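You operate a simulated robot arm through the tools that you are given. There is no shell and no other tool. Be economical: measure what you need, move in short steps, check, and stop when the job is done.

The job below is to be done with a simulated robot arm. You get a single attempt, and the scene is never put back.

TASK
Unlock the table and bring the yellow plate to the loading place.
Fine: lock pin into its cup, lever at DRIVE, drive off again. The guards stay shut.

The check looks at the end state, three seconds after you hand in, the way a careful person would. Anything else that was tipped, shoved, dropped, spilled or broken makes it a failure.

THE ROBOT
A 7-joint arm with a two-finger parallel gripper on a trunk, on a base that drives. Base frame: it is fixed to the floor where the robot stands at the start and does not move with it; the origin is under the middle of the robot, x ahead of it, y to its left, z up. Readings come in mm, rad, newtons and seconds.
With the tool pointing down near the work surface it reaches from about 220 to 740 mm from the robot's upright axis, wherever it stands. Its first joint turns from -2.897 to 2.897 rad. Places, roughly: drive lever [700, 1200, 700]; inside of the pin cup [600, 400, 800]. Payload 1.57 kg.
The tool frame sits at the grasp point between the pads (the TCP): z along the fingers, y along the line on which they close. The tips reach 30 mm beyond it. The gripper opens to 110 mm. The fingers are 24 mm wide and 12 mm thick; the gripper's body (48 by 112 mm) begins 78 mm behind the TCP.
Orientation is that of the tool frame in the base frame, as a unit quaternion [w, x, y, z]. With the fingers straight down and closing along the base's y, the tool's x points along the base's -x, its y along +y and its z along -z.

THE INTERFACE
- The arm moves only by the tool play_rows. Its argument "deltas" is a list of rows, each an object (a shift or turn left out is 0, a gripper value left out holds the last) with "xyz": the shift along the tool's x, y, z in units of 40 mm (1.0 is 40 mm), a list of three; "rot": the turn, a rotation vector about the tool's x, y, z in units of 8 degrees (1.0 is 8 degrees), a list of three; "fingers": the opening in per cent of the stroke, from 0 (shut) to 100 (fully open). In form: [{"xyz": [x, y, z], "rot": [rx, ry, rz], "fingers": fingers}, ...]. A call has 1 to 20 rows; each row shifts and turns the commanded pose from where the row before left it, along the tool's axes as they then stand. A call with a number of a shift or a turn outside -1 to 1 is refused whole. A row lasts 0.2 s, in which the tool goes at most 50 mm and 0.15 rad; a call with a longer step from one row to the next is refused whole, and so is a gripper value outside its range. A pose out of reach is approached as far as the arm can. The call stops where the force on the tool passes 40 N (or 10 N more than at its start, if that is more) or the arm is blocked; 0.2 s more then pass. The fingers move at their own pace (about 45 mm/s each) and stop on an object; they squeeze with about 40 N. The grip force told is the motor's: it shows also when the fingers shut on nothing. Time passes only in rows, and 0.2 s behind the last, so rows that do not move let the fingers close. It gives the time, the measured TCP pose, the force on the tool (base axes), the opening and the grip force at its end, in the units of the frame above (readings bear some noise), with the torque about the TCP (base axes, N m) and any sound that the robot's microphone picked up.
- Cameras (640 x 400 px; columns grow to the right, rows downward): "scene" is now at [17.5, 165.6, 1549.5]; the picture's right is [0.03, -1.00, 0.00], its down [-0.79, -0.02, -0.61] and it looks along [0.61, 0.02, -0.79] (base axes); focal length 254 px, centre (320, 200). "wrist" rides on the gripper at [70, 16, -141] in the tool frame; the picture's right is [-0.23, 0.97, 0.00], its down [-0.85, -0.20, -0.48] and it looks along [-0.47, -0.11, 0.88] (tool axes); focal length 222 px, centre (320, 200). There is no depth. A picture from a camera that has moved, and an enlarged one, comes with that camera's place and axes in the base frame and with its lens. The place of the scene camera against the robot may be out by one fixed shift of up to 18 mm in any direction.
- camera(camera): a new picture of that camera. It takes no simulated time.
- raise_lower(by): slides the trunk up (or, below 0, down) by that many mm; the arm and the scene camera ride with it, the base frame stays. It gives what a move gives, with no picture.
- steer(legs): drives the robot by 1 to 6 legs, each [ahead, turn to the left] in mm and rad, along the robot's own axes; the way and the turn of a leg run together, so that a leg with both is an arc; at most 1500 mm and 3.142 rad a leg. The arm and the cameras ride along, it lands a little off, and it stops where it bumps. It gives what a move gives.
- head_to(pan, tilt): turns the head with the scene camera to pan (to the left, within 2.705 rad either way) and tilt (down, from -0.506 to 1.204), counted from straight ahead of the robot. It gives what a move gives.
- zoom(camera, box): a new picture of the part [left, top, right, bottom] of that camera's present view, enlarged. It takes no simulated time.
- job_done(): hands the job in; it is judged then, once.

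Go step by step. Nothing tells you exact positions but the pictures and the camera data: compare them with the known pose of the tool, close in by small moves and look again before you grip or let go. The budget is 120 turns and 82 pictures, counting those below and the enlarged ones. Unless the task says otherwise, let go and move clear before handing in.

The tools are called after "Emit:" by a JSON object that holds its "op" and its "data". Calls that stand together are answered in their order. play_rows: Moves the arm, as the interface text tells. Its arguments: {"type":"object","properties":{"deltas":{"type":"array","items":{"type":"object","properties":{"xyz":{"type":"array","items":{"type":"number"}},"rot":{"type":"array","items":{"type":"number"}},"fingers":{"type":"number"}}}}},"required":["deltas"]} The other tools are called the same way: raise_lower (by) slides the trunk up or down; steer (legs) drives the base; head_to (pan, tilt) turns the head that bears the scene camera; camera (camera) takes a picture; zoom (camera, box) takes an enlarged picture of a part of a camera's view; job_done () hands the job in.

At the start:

```text
t: 0.0
ee_pos: [427.9, 247.6, 1147.6]
tool_rot: [0.0, 0.001, 1.0, 0.0]
force: [0.9, -0.8, -0.4]
torque: [-0.04, -0.01, 0.0]
opening: 109.8
gripper_force: 0.1
trunk travel left (down, up): [-500.0, 90.0]
robot x, y, heading: [-0.7, 1.0, 0.003]
head pan, tilt: [0.028, 0.918]
```

scene: 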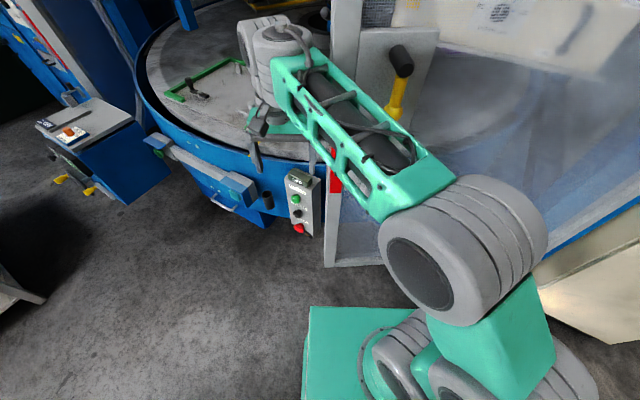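
wrist: 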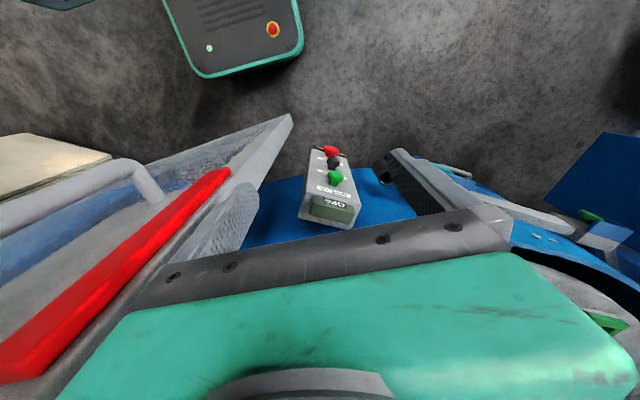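

I see a rotary table with guards, a control box with buttons, a pin with a yellow handle and a lever box at the left. I'll look around before moving.

Emit:
{"op": "zoom", "data": {"camera": "scene", "box": [0, 80, 200, 220]}}

Emit:
{"op": "zoom", "data": {"camera": "scene", "box": [140, 100, 460, 280]}}

Emit:
{"op": "head_to", "data": {"pan": 0.3, "tilt": 0.5}}

Emit:
{"op": "camera", "data": {"camera": "scene"}}

```text
2.86 times, centred on (100, 150) of scene
camera zoom: at [17.5, 165.6, 1549.5], right [0.03, -1.0, 0.0], down [-0.79, -0.02, -0.61], along [0.61, 0.02, -0.79], focal length 725 px, centre (949, 343)
```

zoom: 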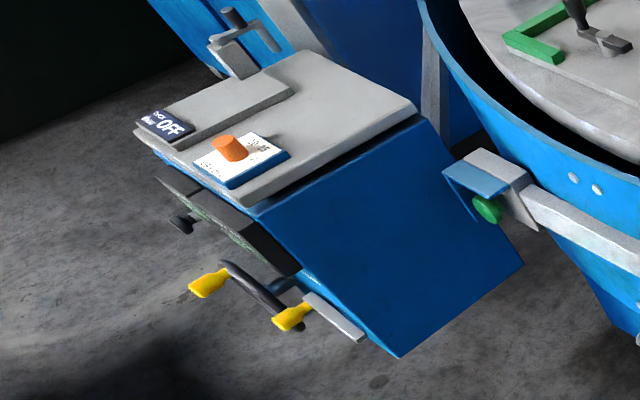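

```text
2.00 times, centred on (300, 190) of scene
camera zoom: at [17.5, 165.6, 1549.5], right [0.03, -1.0, 0.0], down [-0.79, -0.02, -0.61], along [0.61, 0.02, -0.79], focal length 508 px, centre (360, 220)
```

zoom: 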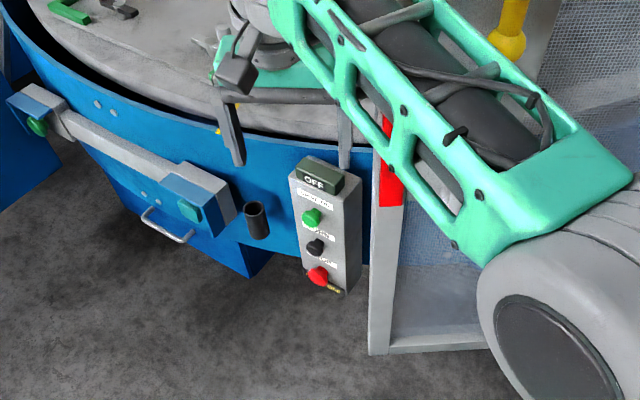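

```text
t: 0.9
ee_pos: [429.4, 247.9, 1147.5]
tool_rot: [0.0, 0.0, 1.0, 0.0]
force: [-0.8, -0.3, -0.5]
torque: [0.02, 0.02, -0.01]
opening: 110.1
gripper_force: 0.1
trunk travel left (down, up): [-500.0, 90.0]
robot x, y, heading: [-1.6, 1.0, 0.003]
head pan, tilt: [0.3, 0.499]
```

```text
77 pictures are left
camera scene: at [29.9, 190.4, 1584.6], right [0.3, -0.96, 0.0], down [-0.46, -0.14, -0.88], along [0.84, 0.26, -0.48], focal length 254 px, centre (320, 200)
```

scene: 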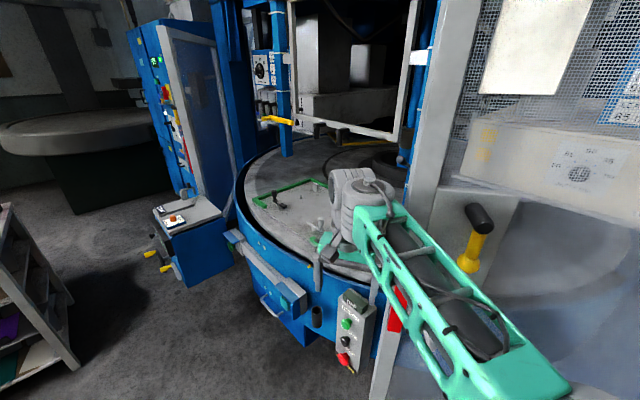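

The table, pin cup and control box are in view; I need more detail on the yellow handles and on the table top.

Emit:
{"op": "zoom", "data": {"camera": "scene", "box": [230, 90, 410, 250]}}

Emit:
{"op": "zoom", "data": {"camera": "scene", "box": [400, 180, 540, 300]}}

Emit:
{"op": "zoom", "data": {"camera": "scene", "box": [130, 170, 330, 295]}}

Emit:
{"op": "zoom", "data": {"camera": "scene", "box": [300, 260, 420, 380]}}

```text
2.50 times, centred on (320, 170) of scene
camera zoom: at [29.9, 190.4, 1584.6], right [0.3, -0.96, 0.0], down [-0.46, -0.14, -0.88], along [0.84, 0.26, -0.48], focal length 635 px, centre (320, 275)
```

zoom: 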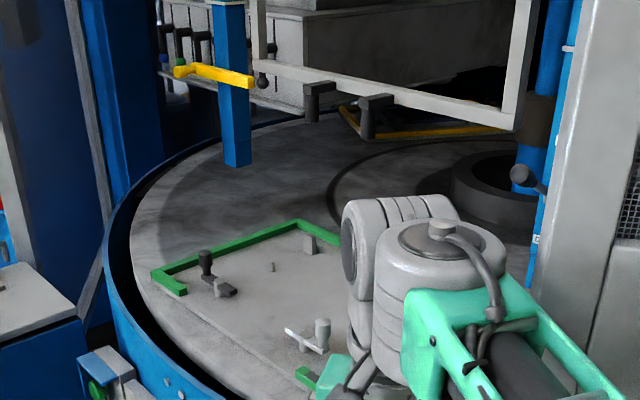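

```text
3.33 times, centred on (470, 240) of scene
camera zoom: at [29.9, 190.4, 1584.6], right [0.3, -0.96, 0.0], down [-0.46, -0.14, -0.88], along [0.84, 0.26, -0.48], focal length 846 px, centre (-180, 67)
```

zoom: 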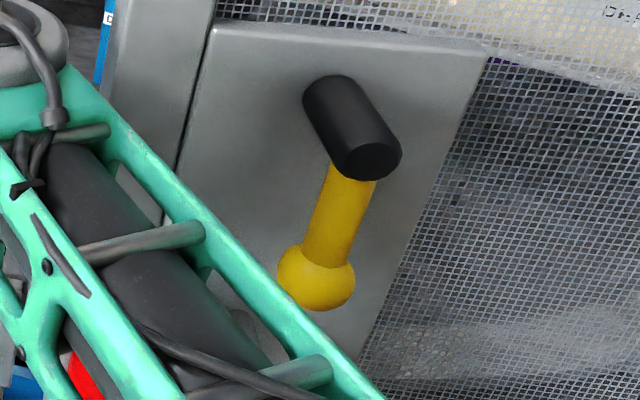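

```text
3.20 times, centred on (230, 232) of scene
camera zoom: at [29.9, 190.4, 1584.6], right [0.3, -0.96, 0.0], down [-0.46, -0.14, -0.88], along [0.84, 0.26, -0.48], focal length 812 px, centre (608, 96)
```

zoom: 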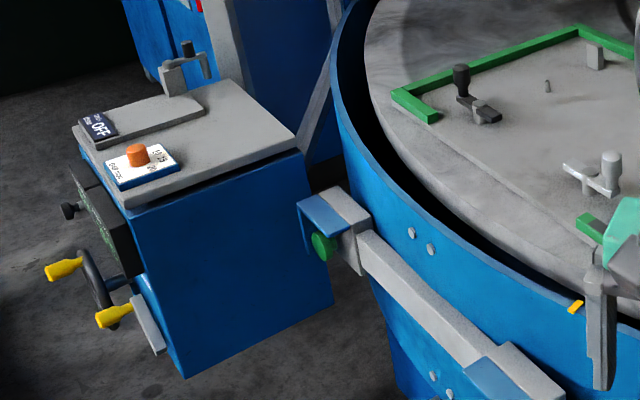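

```text
3.33 times, centred on (360, 320) of scene
camera zoom: at [29.9, 190.4, 1584.6], right [0.3, -0.96, 0.0], down [-0.46, -0.14, -0.88], along [0.84, 0.26, -0.48], focal length 846 px, centre (187, -200)
```

zoom: 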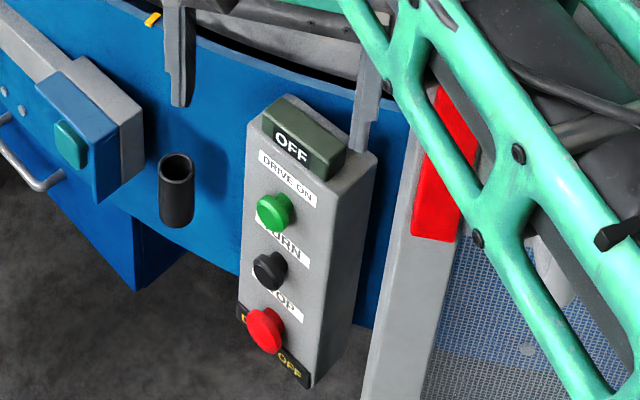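

The arm hides part of the table edge. I'll draw the arm back to the left and look again.

Emit:
{"op": "play_rows", "data": {"deltas": [{"xyz": [0.82, 0.57, 0]}, {"xyz": [0.82, 0.57, 0]}, {"xyz": [0.82, 0.57, 0]}, {"xyz": [0.82, 0.57, 0]}, {"xyz": [0.82, 0.57, 0]}, {"xyz": [0.82, 0.57, 0]}, {"xyz": [0.82, 0.57, 0]}, {"xyz": [0.82, 0.57, 0]}, {"xyz": [0.82, 0.57, 0]}]}}

Emit:
{"op": "camera", "data": {"camera": "scene"}}

Emit:
{"op": "zoom", "data": {"camera": "scene", "box": [230, 200, 430, 325]}}

```text
t: 2.9
ee_pos: [131.8, 453.0, 1147.4]
tool_rot: [-0.001, 0.0, 1.0, -0.001]
force: [-0.2, -0.3, 0.2]
torque: [0.04, 0.0, 0.03]
opening: 110.2
gripper_force: 0.1
trunk travel left (down, up): [-500.0, 90.0]
robot x, y, heading: [1.7, 4.5, -0.004]
head pan, tilt: [0.3, 0.499]
```

```text
72 pictures are left
camera scene: at [29.6, 190.9, 1584.6], right [0.3, -0.96, 0.0], down [-0.46, -0.14, -0.88], along [0.84, 0.26, -0.48], focal length 254 px, centre (320, 200)
```

scene: 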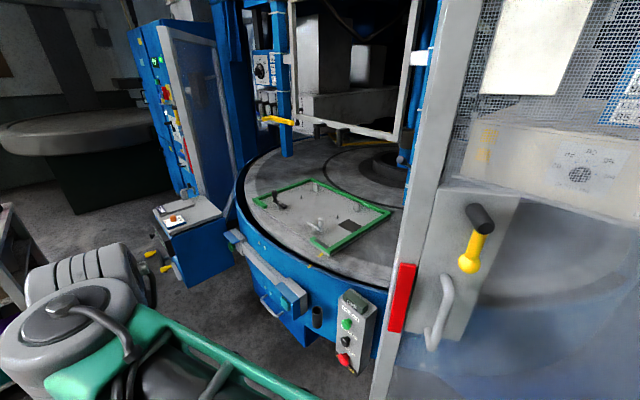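

```text
3.20 times, centred on (330, 262) of scene
camera zoom: at [29.6, 190.9, 1584.6], right [0.3, -0.96, 0.0], down [-0.46, -0.14, -0.88], along [0.84, 0.26, -0.48], focal length 812 px, centre (288, 0)
```

zoom: 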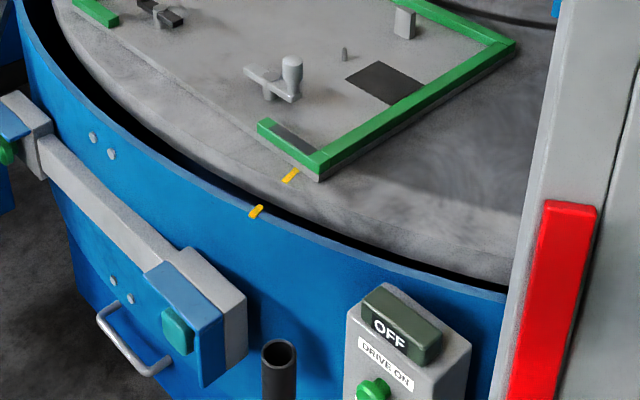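

I don't see the lock pin yet, and the console at the left needs a closer look. I'll turn the head around.

Emit:
{"op": "head_to", "data": {"pan": 0.95, "tilt": 0.6}}

Emit:
{"op": "camera", "data": {"camera": "scene"}}

Emit:
{"op": "head_to", "data": {"pan": -0.2, "tilt": 0.6}}

Emit:
{"op": "camera", "data": {"camera": "scene"}}

```text
t: 3.9
ee_pos: [134.3, 452.7, 1147.0]
tool_rot: [0.0, -0.001, 1.0, 0.0]
force: [0.5, -0.6, -0.4]
torque: [0.02, 0.02, 0.02]
opening: 109.8
gripper_force: 0.0
trunk travel left (down, up): [-500.0, 90.0]
robot x, y, heading: [-1.6, 2.3, 0.004]
head pan, tilt: [0.949, 0.6]
```

```text
70 pictures are left
camera scene: at [-5.5, 235.4, 1575.6], right [0.81, -0.58, 0.0], down [-0.33, -0.46, -0.83], along [0.48, 0.67, -0.56], focal length 254 px, centre (320, 200)
```

scene: 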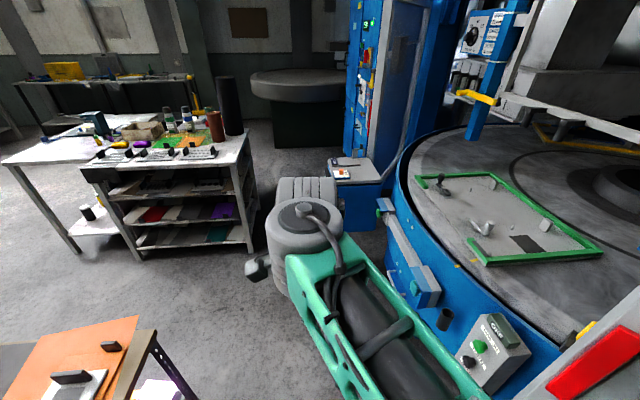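

```text
t: 5.3
ee_pos: [134.1, 451.8, 1147.1]
tool_rot: [0.0, 0.0, 1.0, 0.001]
force: [0.8, 0.7, 0.5]
torque: [-0.02, 0.02, 0.01]
opening: 110.0
gripper_force: 0.0
trunk travel left (down, up): [-500.0, 90.0]
robot x, y, heading: [-0.8, -2.5, -0.001]
head pan, tilt: [-0.201, 0.6]
```

```text
69 pictures are left
camera scene: at [29.6, 146.0, 1575.6], right [-0.2, -0.98, 0.0], down [-0.55, 0.11, -0.83], along [0.81, -0.16, -0.56], focal length 254 px, centre (320, 200)
```

scene: 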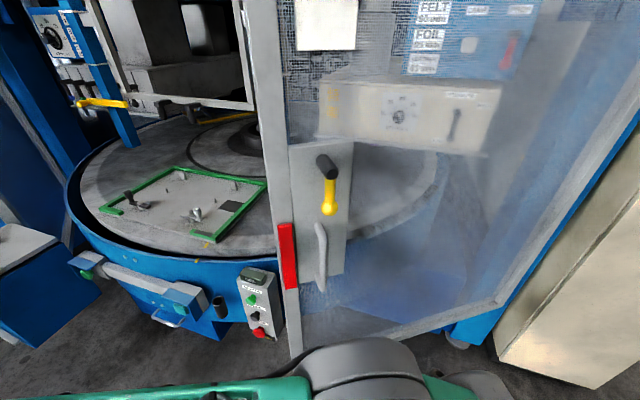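

Looking in detail at the items on the table and around the rim.

Emit:
{"op": "zoom", "data": {"camera": "scene", "box": [90, 160, 190, 222]}}

Emit:
{"op": "zoom", "data": {"camera": "scene", "box": [170, 190, 300, 271]}}

Emit:
{"op": "zoom", "data": {"camera": "scene", "box": [60, 80, 260, 205]}}

Emit:
{"op": "zoom", "data": {"camera": "scene", "box": [60, 240, 300, 390]}}

```text
6.40 times, centred on (140, 191) of scene
camera zoom: at [29.6, 146.0, 1575.6], right [-0.2, -0.98, 0.0], down [-0.55, 0.11, -0.83], along [0.81, -0.16, -0.56], focal length 1625 px, centre (1472, 258)
```

zoom: 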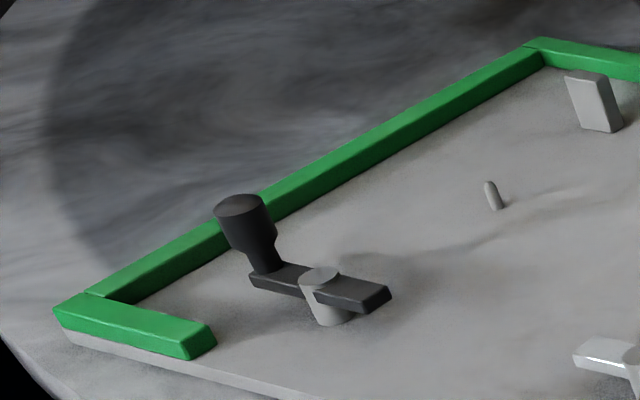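

```text
4.92 times, centred on (235, 230) of scene
camera zoom: at [29.6, 146.0, 1575.6], right [-0.2, -0.98, 0.0], down [-0.55, 0.11, -0.83], along [0.81, -0.16, -0.56], focal length 1250 px, centre (738, 50)
```

zoom: 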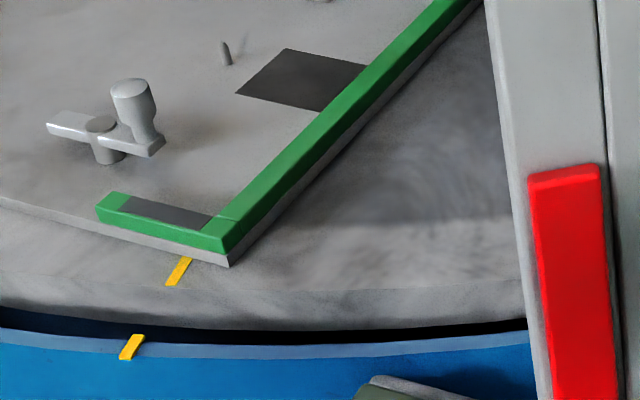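

```text
3.20 times, centred on (160, 142) of scene
camera zoom: at [29.6, 146.0, 1575.6], right [-0.2, -0.98, 0.0], down [-0.55, 0.11, -0.83], along [0.81, -0.16, -0.56], focal length 812 px, centre (832, 384)
```

zoom: 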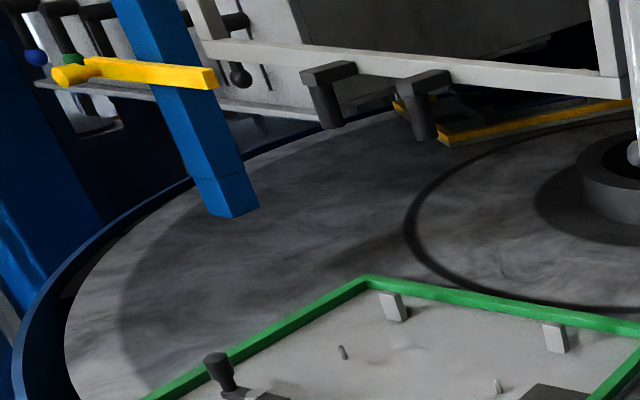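

```text
2.67 times, centred on (180, 315) of scene
camera zoom: at [29.6, 146.0, 1575.6], right [-0.2, -0.98, 0.0], down [-0.55, 0.11, -0.83], along [0.81, -0.16, -0.56], focal length 677 px, centre (693, -107)
```

zoom: 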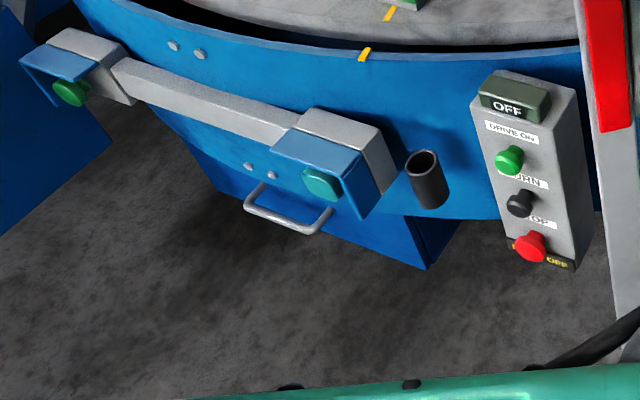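

The rim's front side shows no pin, so it may be at the console side. I'll drive nearer to the console and inspect it.

Emit:
{"op": "steer", "data": {"legs": [[0, 1.3], [600, 0], [0, -0.6]]}}

Emit:
{"op": "head_to", "data": {"pan": 0.0, "tilt": 0.7}}

Emit:
{"op": "camera", "data": {"camera": "scene"}}

```text
t: 8.0
ee_pos: [-295.7, 369.9, 1146.9]
tool_rot: [0.001, -0.454, 0.891, 0.004]
force: [7.0, 1.1, 0.3]
torque: [0.06, 0.08, -0.25]
opening: 105.7
gripper_force: 0.1
trunk travel left (down, up): [-500.0, 90.0]
robot x, y, heading: [0.5, -2.0, 0.977]
head pan, tilt: [-0.201, 0.6]
stopped in leg 1: the force on the tool passed its limit at 82 N (the readings are from after the stop); the commanded pose is now the measured one
```

```text
t: 8.8
ee_pos: [-295.5, 369.9, 1146.4]
tool_rot: [0.001, -0.454, 0.891, 0.004]
force: [7.2, 2.1, 1.3]
torque: [-0.01, 0.05, -0.33]
opening: 105.8
gripper_force: 0.0
trunk travel left (down, up): [-500.0, 90.0]
robot x, y, heading: [1.6, 1.8, 0.977]
head pan, tilt: [0.0, 0.7]
```

```text
64 pictures are left
camera scene: at [-110.0, 116.3, 1567.1], right [0.83, -0.56, 0.0], down [-0.36, -0.53, -0.76], along [0.43, 0.63, -0.64], focal length 254 px, centre (320, 200)
```

scene: 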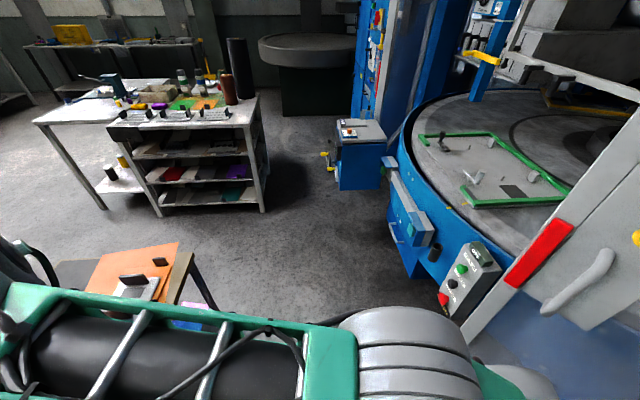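

The gripper touched something on its left. I'll look before moving.

Emit:
{"op": "camera", "data": {"camera": "wrist"}}

Emit:
{"op": "head_to", "data": {"pan": 1.4, "tilt": 0.8}}

Emit:
{"op": "camera", "data": {"camera": "scene"}}

```text
63 pictures are left
camera wrist: at [-349.1, 321.3, 1285.6], right [-0.65, 0.76, 0.01], down [0.67, 0.57, 0.48], along [0.36, 0.32, -0.88], focal length 222 px, centre (320, 200)
```

wrist: 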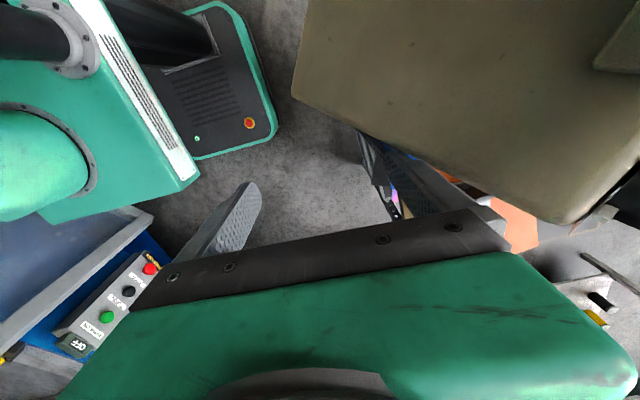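

```text
t: 10.3
ee_pos: [-295.8, 370.2, 1146.5]
tool_rot: [0.001, -0.454, 0.891, 0.004]
force: [8.2, 3.4, -0.7]
torque: [-0.01, 0.01, -0.47]
opening: 105.7
gripper_force: 0.0
trunk travel left (down, up): [-500.0, 90.0]
robot x, y, heading: [-1.3, 0.3, 0.977]
head pan, tilt: [1.4, 0.799]
```

```text
62 pictures are left
camera scene: at [-215.7, 102.0, 1558.9], right [0.69, 0.72, 0.0], down [0.52, -0.5, -0.7], along [-0.5, 0.48, -0.72], focal length 254 px, centre (320, 200)
```

scene: 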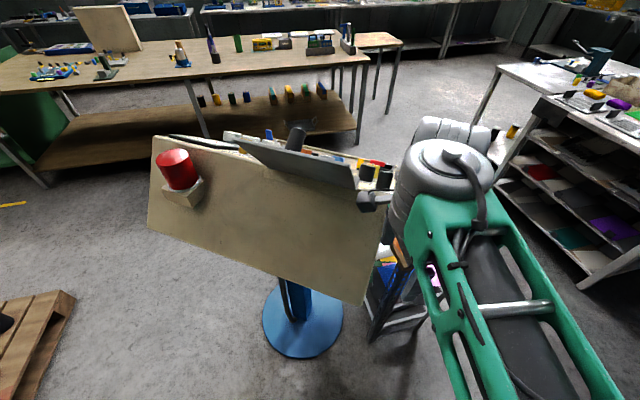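

A panel stand was behind; I only leaned on it. I'll turn back a little to free the finger and bring the arm to the front before driving.

Emit:
{"op": "steer", "data": {"legs": [[0, -0.35]]}}

Emit:
{"op": "camera", "data": {"camera": "scene"}}

```text
t: 11.8
ee_pos: [-153.6, 449.6, 1146.1]
tool_rot: [0.001, -0.294, 0.956, 0.004]
force: [-0.2, 0.1, 0.1]
torque: [0.03, 0.0, 0.01]
opening: 110.1
gripper_force: 0.0
trunk travel left (down, up): [-500.0, 90.0]
robot x, y, heading: [-2.2, 0.9, 0.633]
head pan, tilt: [1.4, 0.799]
```

```text
61 pictures are left
camera scene: at [-172.5, 170.5, 1558.7], right [0.9, 0.44, 0.0], down [0.32, -0.64, -0.7], along [-0.31, 0.62, -0.72], focal length 254 px, centre (320, 200)
```

scene: 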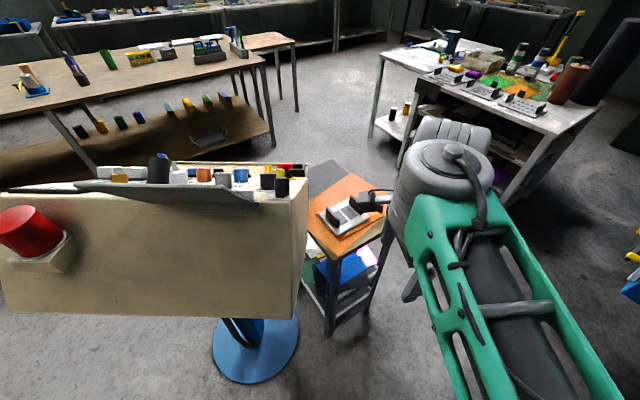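

The stand is upright. Now I bring the arm to the robot's front.

Emit:
{"op": "play_rows", "data": {"deltas": [{"xyz": [-0.6, -0.78, 0]}, {"xyz": [-0.6, -0.78, 0]}, {"xyz": [-0.6, -0.78, 0]}, {"xyz": [-0.6, -0.78, 0]}, {"xyz": [-0.6, -0.78, 0]}, {"xyz": [-0.6, -0.78, 0]}, {"xyz": [-0.6, -0.78, 0]}, {"xyz": [-0.6, -0.78, 0]}, {"xyz": [-0.6, -0.78, 0]}, {"xyz": [-0.6, -0.78, 0]}, {"xyz": [-0.6, -0.78, 0]}]}}

Emit:
{"op": "steer", "data": {"legs": [[0, 0.67], [660, 0], [0, -0.6]]}}

Emit:
{"op": "head_to", "data": {"pan": 0.2, "tilt": 0.8}}

Emit:
{"op": "camera", "data": {"camera": "scene"}}

```text
t: 14.2
ee_pos: [256.4, 312.8, 1145.0]
tool_rot: [0.001, -0.295, 0.955, 0.004]
force: [-0.5, -0.2, 0.4]
torque: [0.0, -0.03, -0.04]
opening: 109.9
gripper_force: 0.1
trunk travel left (down, up): [-500.0, 90.0]
robot x, y, heading: [1.3, -3.5, 0.633]
head pan, tilt: [1.4, 0.799]
```

```text
t: 21.3
ee_pos: [403.3, 969.0, 1144.5]
tool_rot: [0.002, -0.332, 0.943, 0.004]
force: [0.4, 0.8, -0.9]
torque: [-0.03, 0.0, -0.01]
opening: 110.0
gripper_force: 0.0
trunk travel left (down, up): [-500.0, 90.0]
robot x, y, heading: [174.4, 637.0, 0.711]
head pan, tilt: [1.4, 0.799]
```

```text
t: 22.7
ee_pos: [403.3, 969.6, 1145.4]
tool_rot: [0.003, -0.332, 0.943, 0.005]
force: [-0.3, 0.4, -0.2]
torque: [0.02, -0.02, -0.04]
opening: 110.0
gripper_force: 0.1
trunk travel left (down, up): [-500.0, 90.0]
robot x, y, heading: [173.3, 636.9, 0.713]
head pan, tilt: [0.201, 0.799]
```

```text
60 pictures are left
camera scene: at [78.9, 787.5, 1558.7], right [0.79, -0.61, 0.0], down [-0.44, -0.57, -0.7], along [0.43, 0.55, -0.72], focal length 254 px, centre (320, 200)
```

scene: 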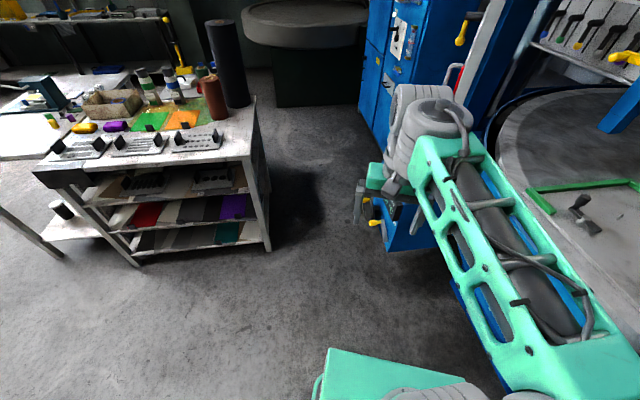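

The arm hides the console; the wrist camera should see it.

Emit:
{"op": "camera", "data": {"camera": "wrist"}}

```text
59 pictures are left
camera wrist: at [339.1, 936.7, 1284.0], right [-0.43, 0.9, 0.01], down [0.79, 0.38, 0.48], along [0.43, 0.22, -0.88], focal length 222 px, centre (320, 200)
```

wrist: 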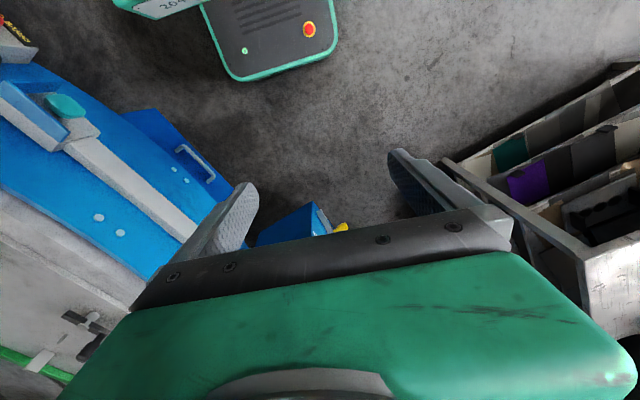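

I'll swing the arm to the right out of the line of sight.

Emit:
{"op": "play_rows", "data": {"deltas": [{"xyz": [0, -1, 0]}, {"xyz": [0, -1, 0]}, {"xyz": [0, -1, 0]}, {"xyz": [0, -1, 0]}, {"xyz": [0, -1, 0]}, {"xyz": [0, -1, 0]}, {"xyz": [0, -1, 0]}, {"xyz": [0, -1, 0]}, {"xyz": [0, -1, 0]}]}}

Emit:
{"op": "camera", "data": {"camera": "scene"}}

Emit:
{"op": "zoom", "data": {"camera": "scene", "box": [310, 120, 470, 270]}}

```text
t: 24.7
ee_pos: [628.3, 688.4, 1142.2]
tool_rot: [0.001, -0.332, 0.943, 0.004]
force: [-0.3, 0.0, 0.0]
torque: [-0.01, -0.01, 0.0]
opening: 110.2
gripper_force: 0.0
trunk travel left (down, up): [-500.0, 90.0]
robot x, y, heading: [173.4, 633.6, 0.713]
head pan, tilt: [0.201, 0.799]
```

```text
58 pictures are left
camera scene: at [79.4, 787.1, 1558.8], right [0.79, -0.61, 0.0], down [-0.44, -0.57, -0.7], along [0.43, 0.55, -0.72], focal length 254 px, centre (320, 200)
```

scene: 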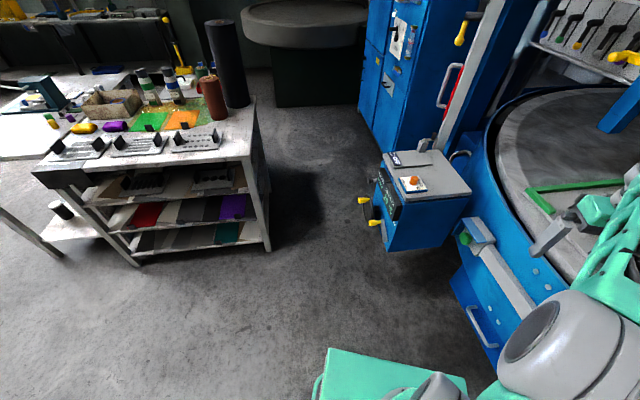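

```text
2.67 times, centred on (390, 195) of scene
camera zoom: at [79.4, 787.1, 1558.8], right [0.79, -0.61, 0.0], down [-0.44, -0.57, -0.7], along [0.43, 0.55, -0.72], focal length 677 px, centre (133, 213)
```

zoom: 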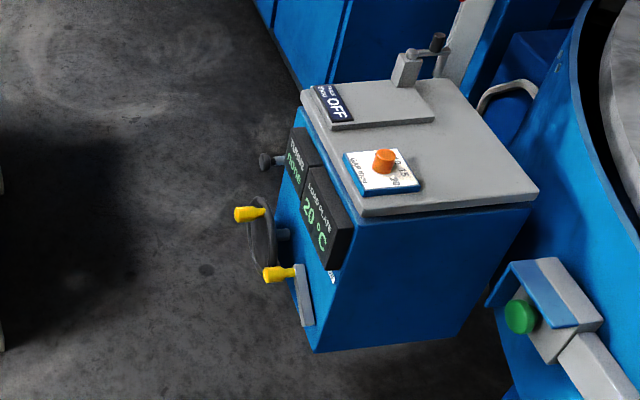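

The console shows "OFF", temperature and pressure displays, a handwheel, and a grey lever with a yellow knob near the given place. I zoom closer.

Emit:
{"op": "zoom", "data": {"camera": "scene", "box": [350, 170, 410, 240]}}

Emit:
{"op": "zoom", "data": {"camera": "scene", "box": [380, 125, 480, 200]}}

```text
5.71 times, centred on (380, 205) of scene
camera zoom: at [79.4, 787.1, 1558.8], right [0.79, -0.61, 0.0], down [-0.44, -0.57, -0.7], along [0.43, 0.55, -0.72], focal length 1451 px, centre (-23, 171)
```

zoom: 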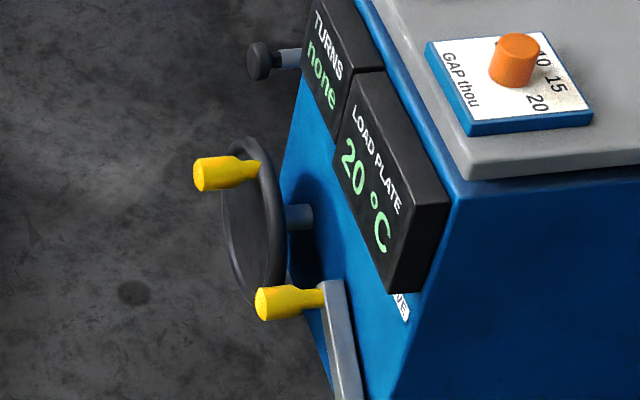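

```text
5.33 times, centred on (430, 162) of scene
camera zoom: at [79.4, 787.1, 1558.8], right [0.79, -0.61, 0.0], down [-0.44, -0.57, -0.7], along [0.43, 0.55, -0.72], focal length 1354 px, centre (-267, 400)
```

zoom: 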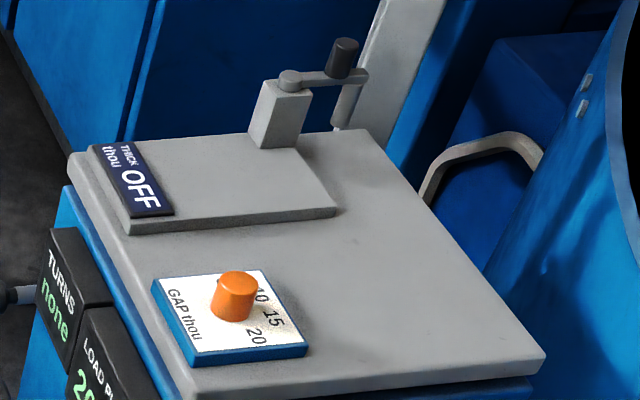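

The lever and handwheel are on the console's front, which faces (-0.87, 0.49). I'll drive to stand in front of it.

Emit:
{"op": "steer", "data": {"legs": [[0, 0.69], [640, 0], [0, -1.6]]}}

Emit:
{"op": "head_to", "data": {"pan": 0.2, "tilt": 0.85}}

Emit:
{"op": "camera", "data": {"camera": "scene"}}

```text
t: 33.9
ee_pos: [603.7, 936.8, 1142.4]
tool_rot: [0.003, 0.114, 0.993, 0.003]
force: [0.5, 0.3, 0.6]
torque: [0.01, 0.0, -0.03]
opening: 109.9
gripper_force: 0.1
trunk travel left (down, up): [-500.0, 90.0]
robot x, y, heading: [281.7, 1261.5, -0.197]
head pan, tilt: [0.201, 0.799]
```

```text
t: 34.6
ee_pos: [604.2, 937.4, 1140.9]
tool_rot: [0.004, 0.115, 0.993, 0.004]
force: [-0.3, 0.0, 0.2]
torque: [0.05, 0.02, 0.01]
opening: 109.9
gripper_force: 0.0
trunk travel left (down, up): [-500.0, 90.0]
robot x, y, heading: [278.9, 1262.6, -0.193]
head pan, tilt: [0.201, 0.85]
```

```text
54 pictures are left
camera scene: at [334.1, 1435.2, 1554.8], right [0.01, -1.0, 0.0], down [-0.75, -0.01, -0.66], along [0.66, 0.0, -0.75], focal length 254 px, centre (320, 200)
```

scene: 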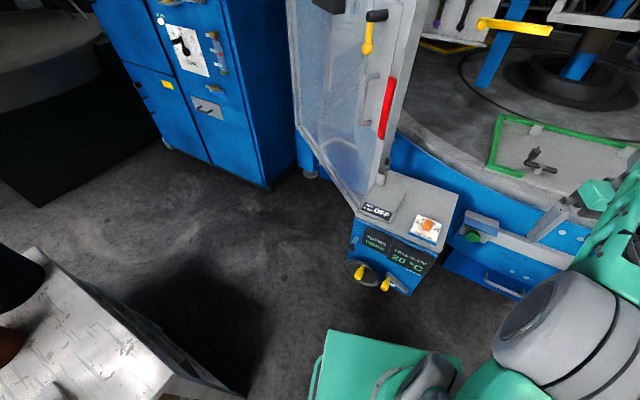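

Emit:
{"op": "zoom", "data": {"camera": "scene", "box": [330, 200, 440, 310]}}

Emit:
{"op": "zoom", "data": {"camera": "scene", "box": [350, 150, 580, 300]}}

```text
3.64 times, centred on (385, 255) of scene
camera zoom: at [334.1, 1435.2, 1554.8], right [0.01, -1.0, 0.0], down [-0.75, -0.01, -0.66], along [0.66, 0.0, -0.75], focal length 923 px, centre (84, 0)
```

zoom: 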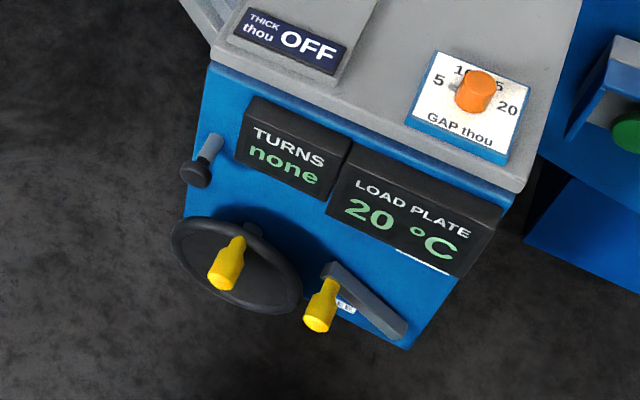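

```text
2.67 times, centred on (465, 225) of scene
camera zoom: at [334.1, 1435.2, 1554.8], right [0.01, -1.0, 0.0], down [-0.75, -0.01, -0.66], along [0.66, 0.0, -0.75], focal length 677 px, centre (-67, 133)
```

zoom: 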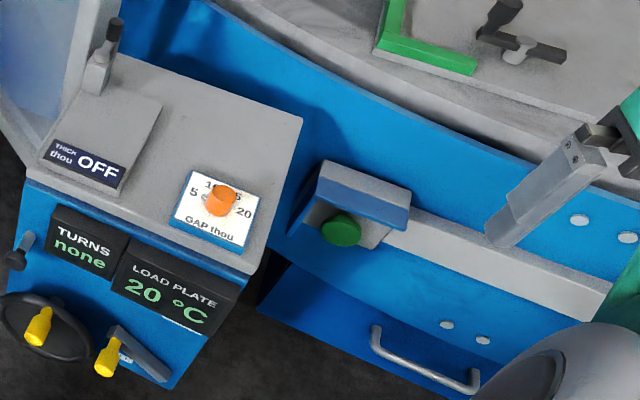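

The lever pivots at its lower right; I need a lower, more frontal view. I pull the arm in, lower the trunk and look.

Emit:
{"op": "play_rows", "data": {"deltas": [{"xyz": [0.45, 0.85, 0]}, {"xyz": [0.45, 0.85, 0]}, {"xyz": [0.45, 0.85, 0]}, {"xyz": [0.45, 0.85, 0]}, {"xyz": [0.45, 0.85, 0]}]}}

Emit:
{"op": "raise_lower", "data": {"by": -400}}

Emit:
{"op": "head_to", "data": {"pan": 0.05, "tilt": 0.75}}

Emit:
{"op": "camera", "data": {"camera": "scene"}}

```text
t: 35.9
ee_pos: [537.4, 1089.6, 1098.8]
tool_rot: [-0.067, 0.186, 0.98, 0.035]
force: [0.5, -0.5, 0.7]
torque: [0.06, 0.02, -0.01]
opening: 110.0
gripper_force: 0.0
trunk travel left (down, up): [-500.0, 90.0]
robot x, y, heading: [280.4, 1259.6, -0.195]
head pan, tilt: [0.201, 0.85]
stopped in row 5: the arm was blocked; the commanded pose is now the measured one
```

```text
t: 39.7
ee_pos: [541.5, 1089.9, 699.9]
tool_rot: [-0.071, 0.186, 0.979, 0.036]
force: [0.3, -0.1, -1.3]
torque: [-0.02, 0.02, -0.02]
opening: 110.1
gripper_force: 0.1
trunk travel left (down, up): [-100.0, 490.0]
robot x, y, heading: [285.4, 1259.8, -0.196]
head pan, tilt: [0.201, 0.85]
```

```text
t: 40.4
ee_pos: [542.7, 1088.7, 701.0]
tool_rot: [-0.07, 0.186, 0.98, 0.034]
force: [-0.5, 0.4, -0.6]
torque: [0.03, -0.01, 0.02]
opening: 110.0
gripper_force: 0.0
trunk travel left (down, up): [-100.0, 490.0]
robot x, y, heading: [281.5, 1264.1, -0.184]
head pan, tilt: [0.051, 0.75]
```

```text
51 pictures are left
camera scene: at [347.2, 1420.6, 1162.2], right [-0.14, -0.99, 0.0], down [-0.68, 0.1, -0.72], along [0.72, -0.1, -0.69], focal length 254 px, centre (320, 200)
```

scene: 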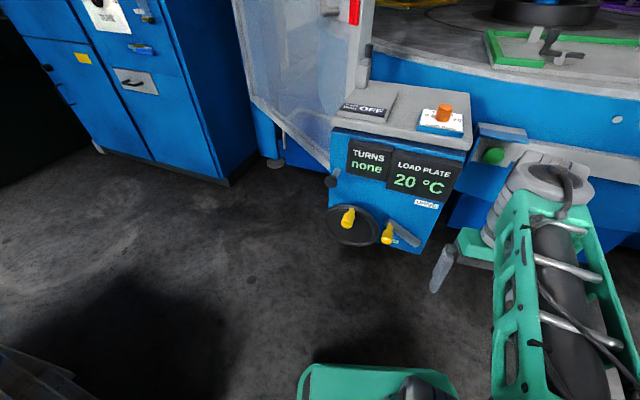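

Emit:
{"op": "zoom", "data": {"camera": "scene", "box": [315, 130, 475, 265]}}

Emit:
{"op": "zoom", "data": {"camera": "scene", "box": [375, 185, 445, 255]}}

```text
2.96 times, centred on (395, 198) of scene
camera zoom: at [347.2, 1420.6, 1162.2], right [-0.14, -0.99, 0.0], down [-0.68, 0.1, -0.72], along [0.72, -0.1, -0.69], focal length 752 px, centre (98, 207)
```

zoom: 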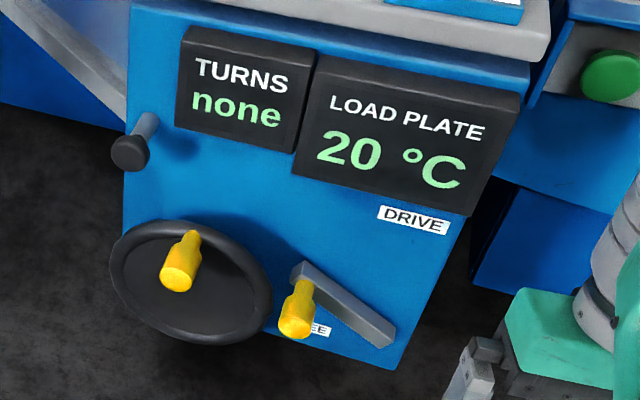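

```text
5.71 times, centred on (410, 220) of scene
camera zoom: at [347.2, 1420.6, 1162.2], right [-0.14, -0.99, 0.0], down [-0.68, 0.1, -0.72], along [0.72, -0.1, -0.69], focal length 1451 px, centre (-194, 86)
```

zoom: 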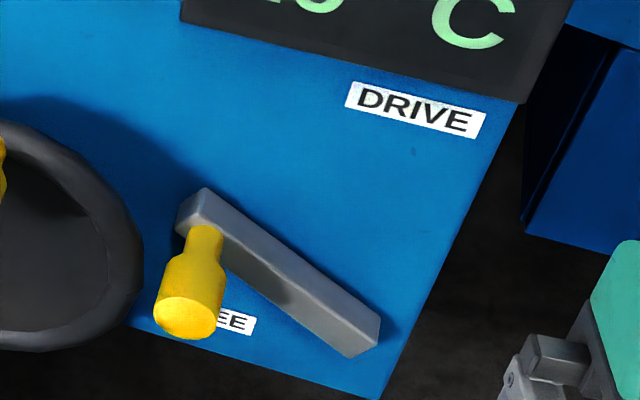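

DRIVE is above the lever's pivot, so the lever swings clockwise from FREE. Now I check the rod with black knob behind the console, a pin candidate.

Emit:
{"op": "zoom", "data": {"camera": "scene", "box": [325, 30, 425, 130]}}

Emit:
{"op": "zoom", "data": {"camera": "scene", "box": [310, 155, 380, 250]}}

```text
4.00 times, centred on (375, 80) of scene
camera zoom: at [347.2, 1420.6, 1162.2], right [-0.14, -0.99, 0.0], down [-0.68, 0.1, -0.72], along [0.72, -0.1, -0.69], focal length 1016 px, centre (100, 680)
```

zoom: 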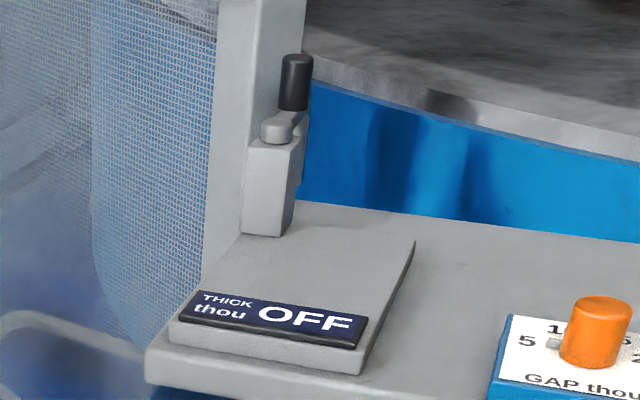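

```text
4.21 times, centred on (345, 202) of scene
camera zoom: at [347.2, 1420.6, 1162.2], right [-0.14, -0.99, 0.0], down [-0.68, 0.1, -0.72], along [0.72, -0.1, -0.69], focal length 1069 px, centre (215, 190)
```

zoom: 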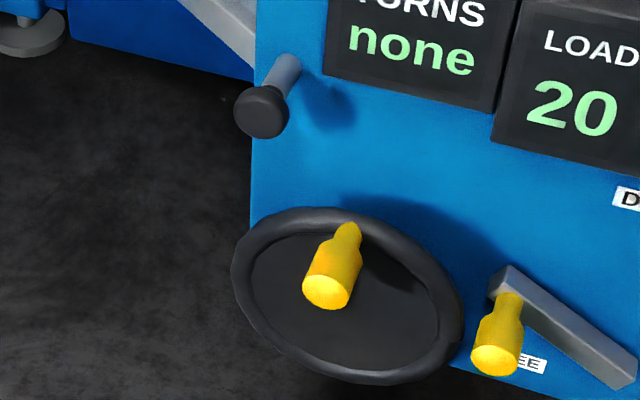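

The horizontal pin with the black knob on the console front, at about (782, 1333, 799), looks like the lock pin. I'll bring the tool in front of it, first squared up and pointing down.

Emit:
{"op": "play_rows", "data": {"deltas": [{"rot": [0.072, -0.364, 0.328]}, {"rot": [0.072, -0.364, 0.328]}, {"rot": [0.072, -0.364, 0.328]}, {"xyz": [0.5, 0.8, 0]}, {"xyz": [0.5, 0.8, 0]}, {"xyz": [0.5, 0.8, 0]}, {"xyz": [0.5, 0.8, 0]}, {"xyz": [0, 1, 0]}, {"xyz": [0, 1, 0]}, {"xyz": [0, 1, 0]}, {"xyz": [0, 1, 0]}, {"xyz": [0, 1, 0]}]}}

```text
t: 41.0
ee_pos: [541.7, 1087.7, 647.5]
tool_rot: [-0.119, 0.224, 0.966, 0.051]
force: [-0.4, -0.2, -0.2]
torque: [0.01, 0.02, 0.03]
opening: 110.1
gripper_force: 0.0
trunk travel left (down, up): [-100.0, 490.0]
robot x, y, heading: [282.2, 1263.6, -0.195]
head pan, tilt: [0.051, 0.75]
stopped in row 2: the arm was blocked; the commanded pose is now the measured one
```

The arm is in a folded limit; I move outward and up first.

Emit:
{"op": "play_rows", "data": {"deltas": [{"xyz": [-0.8, 0, -0.4]}, {"xyz": [-0.8, 0, -0.4]}, {"xyz": [-0.8, 0, -0.4]}]}}

```text
t: 41.8
ee_pos: [631.0, 1045.5, 684.5]
tool_rot: [-0.109, 0.221, 0.968, 0.05]
force: [-0.4, 0.4, 0.4]
torque: [-0.01, -0.01, 0.0]
opening: 110.1
gripper_force: 0.1
trunk travel left (down, up): [-100.0, 490.0]
robot x, y, heading: [281.1, 1263.0, -0.194]
head pan, tilt: [0.051, 0.75]
```

Emit:
{"op": "play_rows", "data": {"deltas": [{"rot": [0.1, -0.56, 0.15]}, {"rot": [0.1, -0.56, 0.15]}, {"rot": [0.1, -0.56, 0.15]}, {"xyz": [0.1, 0.9, -0.2]}, {"xyz": [0.1, 0.9, -0.2]}]}}

```text
t: 43.0
ee_pos: [631.6, 1055.5, 666.2]
tool_rot: [-0.044, 0.338, 0.94, 0.006]
force: [0.2, -0.2, -0.1]
torque: [0.05, 0.0, -0.01]
opening: 110.0
gripper_force: 0.0
trunk travel left (down, up): [-100.0, 490.0]
robot x, y, heading: [282.0, 1260.8, -0.191]
head pan, tilt: [0.051, 0.75]
stopped in row 5: the arm was blocked; the commanded pose is now the measured one
```

Emit:
{"op": "camera", "data": {"camera": "scene"}}

```text
46 pictures are left
camera scene: at [347.3, 1423.1, 1161.2], right [-0.14, -0.99, 0.0], down [-0.68, 0.1, -0.73], along [0.72, -0.1, -0.69], focal length 254 px, centre (320, 200)
```

scene: 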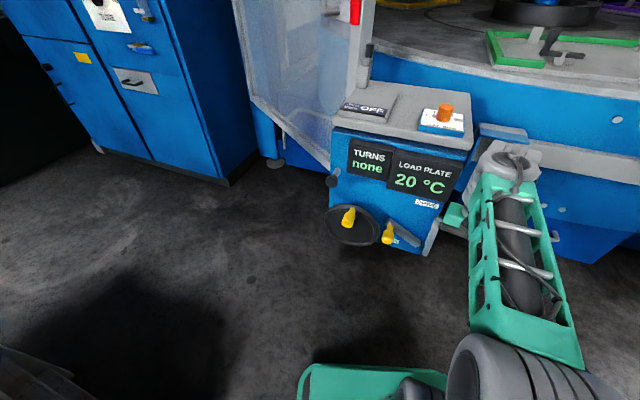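

The arm is too folded because the trunk is low relative to the tool. I step sideways, raise the trunk, then work lower relative to the shoulder.

Emit:
{"op": "play_rows", "data": {"deltas": [{"xyz": [0, -1, 0]}, {"xyz": [0, -0.5, 0]}]}}

Emit:
{"op": "raise_lower", "data": {"by": 260}}

Emit:
{"op": "play_rows", "data": {"deltas": [{"xyz": [0.7, 0.2, 0.5]}, {"xyz": [0.7, 0.2, 0.5]}, {"xyz": [0.7, 0.2, 0.5]}]}}

```text
t: 43.6
ee_pos: [589.5, 1008.7, 676.1]
tool_rot: [-0.032, 0.338, 0.941, 0.004]
force: [0.6, -0.9, 0.4]
torque: [0.0, -0.01, -0.02]
opening: 109.8
gripper_force: 0.0
trunk travel left (down, up): [-100.0, 490.0]
robot x, y, heading: [283.1, 1262.5, -0.191]
head pan, tilt: [0.051, 0.75]
```

```text
t: 46.3
ee_pos: [588.4, 1009.7, 937.1]
tool_rot: [-0.034, 0.337, 0.941, 0.005]
force: [0.7, 0.3, 0.7]
torque: [-0.02, -0.02, 0.0]
opening: 110.1
gripper_force: 0.1
trunk travel left (down, up): [-360.0, 230.0]
robot x, y, heading: [280.3, 1264.6, -0.191]
head pan, tilt: [0.051, 0.75]
```

```text
t: 47.1
ee_pos: [527.4, 1086.0, 859.3]
tool_rot: [-0.078, 0.344, 0.935, 0.022]
force: [0.0, -0.5, 0.3]
torque: [0.02, 0.0, -0.02]
opening: 110.1
gripper_force: 0.0
trunk travel left (down, up): [-360.0, 230.0]
robot x, y, heading: [278.7, 1264.7, -0.192]
head pan, tilt: [0.051, 0.75]
```

Emit:
{"op": "play_rows", "data": {"deltas": [{"xyz": [0, 0.2, 0.9]}, {"xyz": [0, 0.2, 0.9]}, {"xyz": [0, 0.2, 0.9]}, {"xyz": [0, 0.9, 0]}, {"xyz": [0, 0.9, 0]}, {"xyz": [0, 0.9, 0], "rot": [0, -0.3, -0.5]}, {"xyz": [0, 0.9, 0], "rot": [0, -0.3, -0.5]}, {"xyz": [0.3, 0.9, 0], "rot": [0, -0.3, -0.5]}, {"xyz": [0.3, 0.9, 0]}, {"xyz": [0.3, 0.9, 0]}]}}

```text
t: 49.3
ee_pos: [655.7, 1329.2, 768.8]
tool_rot: [0.027, 0.238, 0.971, -0.013]
force: [0.4, -0.3, -0.4]
torque: [0.0, 0.02, 0.03]
opening: 110.0
gripper_force: 0.0
trunk travel left (down, up): [-360.0, 230.0]
robot x, y, heading: [282.3, 1266.0, -0.196]
head pan, tilt: [0.051, 0.75]
```

Now I square up and turn the tool to point horizontally at the console.

Emit:
{"op": "play_rows", "data": {"deltas": [{"xyz": [0.15, 0.8, 0], "rot": [0, 0.2, 0.12]}, {"xyz": [0.15, 0.8, 0], "rot": [0, 0.2, 0.12]}, {"rot": [0, -0.95, 0]}, {"rot": [0, -0.95, 0]}, {"rot": [0, -0.95, 0]}, {"rot": [0, -0.95, 0]}, {"rot": [0, -0.95, 0]}, {"rot": [0, -0.95, 0]}, {"rot": [0, -0.95, 0]}, {"rot": [0, -0.95, 0]}, {"rot": [0, -0.95, 0]}, {"rot": [0, -0.95, 0]}, {"rot": [0, -0.95, 0]}, {"rot": [0, -0.8, 0]}]}}

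Emit:
{"op": "camera", "data": {"camera": "scene"}}

Emit:
{"op": "camera", "data": {"camera": "wrist"}}

```text
t: 52.3
ee_pos: [672.3, 1389.5, 768.9]
tool_rot: [0.661, 0.182, 0.705, -0.179]
force: [-0.9, -0.6, 0.6]
torque: [0.0, 0.0, 0.06]
opening: 110.1
gripper_force: 0.0
out of reach, approached as far as the arm can: row 14
trunk travel left (down, up): [-360.0, 230.0]
robot x, y, heading: [284.2, 1265.7, -0.193]
head pan, tilt: [0.051, 0.75]
```

```text
45 pictures are left
camera scene: at [338.1, 1422.9, 1422.8], right [-0.14, -0.99, 0.0], down [-0.68, 0.1, -0.73], along [0.72, -0.1, -0.68], focal length 254 px, centre (320, 200)
```

scene: 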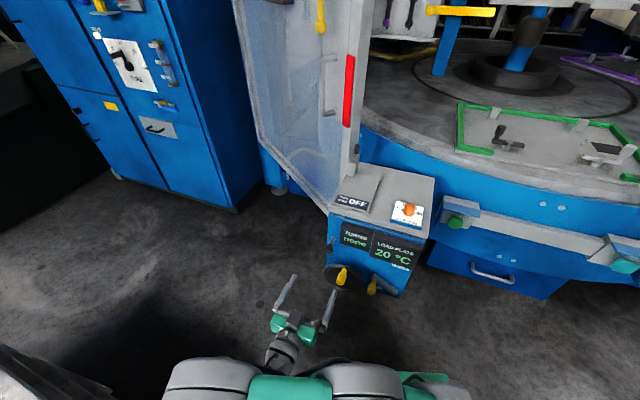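

```text
44 pictures are left
camera wrist: at [554.4, 1474.2, 705.4], right [0.49, 0.84, 0.22], down [-0.46, 0.04, 0.88], along [0.74, -0.54, 0.41], focal length 222 px, centre (320, 200)
```

wrist: 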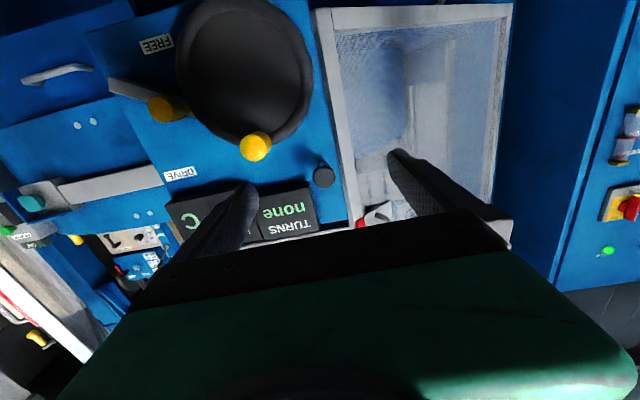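

The wrist view confirms the pin at about (782, 1324, 798). I level the tool, narrow the fingers and move to just in front of the knob.

Emit:
{"op": "play_rows", "data": {"deltas": [{"xyz": [-0.41, -0.05, 0.6], "rot": [0, -0.22, 0], "fingers": 42}, {"xyz": [-0.41, -0.05, 0.6], "rot": [0, -0.22, 0]}, {"fingers": 42}, {"fingers": 42}]}}

Emit:
{"op": "camera", "data": {"camera": "wrist"}}

```text
t: 53.3
ee_pos: [671.6, 1350.2, 767.3]
tool_rot: [0.686, 0.184, 0.683, -0.171]
force: [0.1, 0.6, -0.3]
torque: [0.03, 0.0, 0.04]
opening: 46.2
gripper_force: 0.0
out of reach, approached as far as the arm can: row 1, 2
trunk travel left (down, up): [-360.0, 230.0]
robot x, y, heading: [279.2, 1263.8, -0.195]
head pan, tilt: [0.051, 0.75]
```

```text
43 pictures are left
camera wrist: at [556.9, 1433.9, 696.7], right [0.47, 0.85, 0.25], down [-0.52, 0.04, 0.85], along [0.71, -0.53, 0.46], focal length 222 px, centre (320, 200)
```

wrist: 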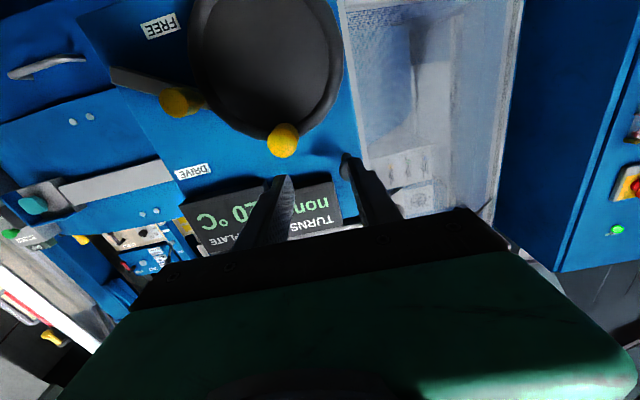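

The wrist's pitch limit is near; a lower shoulder will help. I lower the trunk and lift the tool back to height.

Emit:
{"op": "raise_lower", "data": {"by": -160}}

Emit:
{"op": "play_rows", "data": {"deltas": [{"xyz": [-0.8, 0.2, 0]}, {"xyz": [-0.8, 0.2, 0]}, {"xyz": [-0.8, 0.2, 0]}, {"xyz": [-0.8, 0.2, 0]}, {"xyz": [-0.8, 0.2, 0]}, {"xyz": [-0.8, 0, 0]}]}}

```text
t: 55.1
ee_pos: [670.6, 1349.5, 605.6]
tool_rot: [0.684, 0.185, 0.684, -0.173]
force: [0.5, -0.2, 0.9]
torque: [-0.03, 0.04, 0.0]
opening: 46.3
gripper_force: 0.1
trunk travel left (down, up): [-200.0, 390.0]
robot x, y, heading: [281.5, 1263.1, -0.19]
head pan, tilt: [0.051, 0.75]
```

```text
t: 56.5
ee_pos: [668.7, 1346.2, 636.4]
tool_rot: [0.681, 0.181, 0.687, -0.181]
force: [-0.5, -0.5, -0.3]
torque: [-0.02, 0.0, -0.02]
opening: 46.2
gripper_force: 0.0
out of reach, approached as far as the arm can: row 1, 2, 3, 4, 5, 6
trunk travel left (down, up): [-200.0, 390.0]
robot x, y, heading: [283.6, 1259.5, -0.189]
head pan, tilt: [0.051, 0.75]
```

I need more distance between shoulder and wrist. I back the base off by 150 mm.

Emit:
{"op": "steer", "data": {"legs": [[-150, 0]]}}

Emit:
{"op": "play_rows", "data": {"deltas": [{"xyz": [-0.1, 0, 0.8]}]}}

```text
t: 57.9
ee_pos: [520.9, 1375.7, 636.6]
tool_rot: [0.68, 0.181, 0.687, -0.181]
force: [-0.4, 0.6, -0.2]
torque: [0.0, 0.01, -0.01]
opening: 46.2
gripper_force: 0.1
trunk travel left (down, up): [-200.0, 390.0]
robot x, y, heading: [137.0, 1293.4, -0.194]
head pan, tilt: [0.051, 0.75]
```

```text
t: 58.3
ee_pos: [520.4, 1375.4, 637.1]
tool_rot: [0.681, 0.18, 0.687, -0.179]
force: [0.3, -0.2, -1.2]
torque: [0.03, -0.04, -0.02]
opening: 46.3
gripper_force: 0.2
out of reach, approached as far as the arm can: row 1
trunk travel left (down, up): [-200.0, 390.0]
robot x, y, heading: [136.2, 1294.5, -0.195]
head pan, tilt: [0.051, 0.75]
```

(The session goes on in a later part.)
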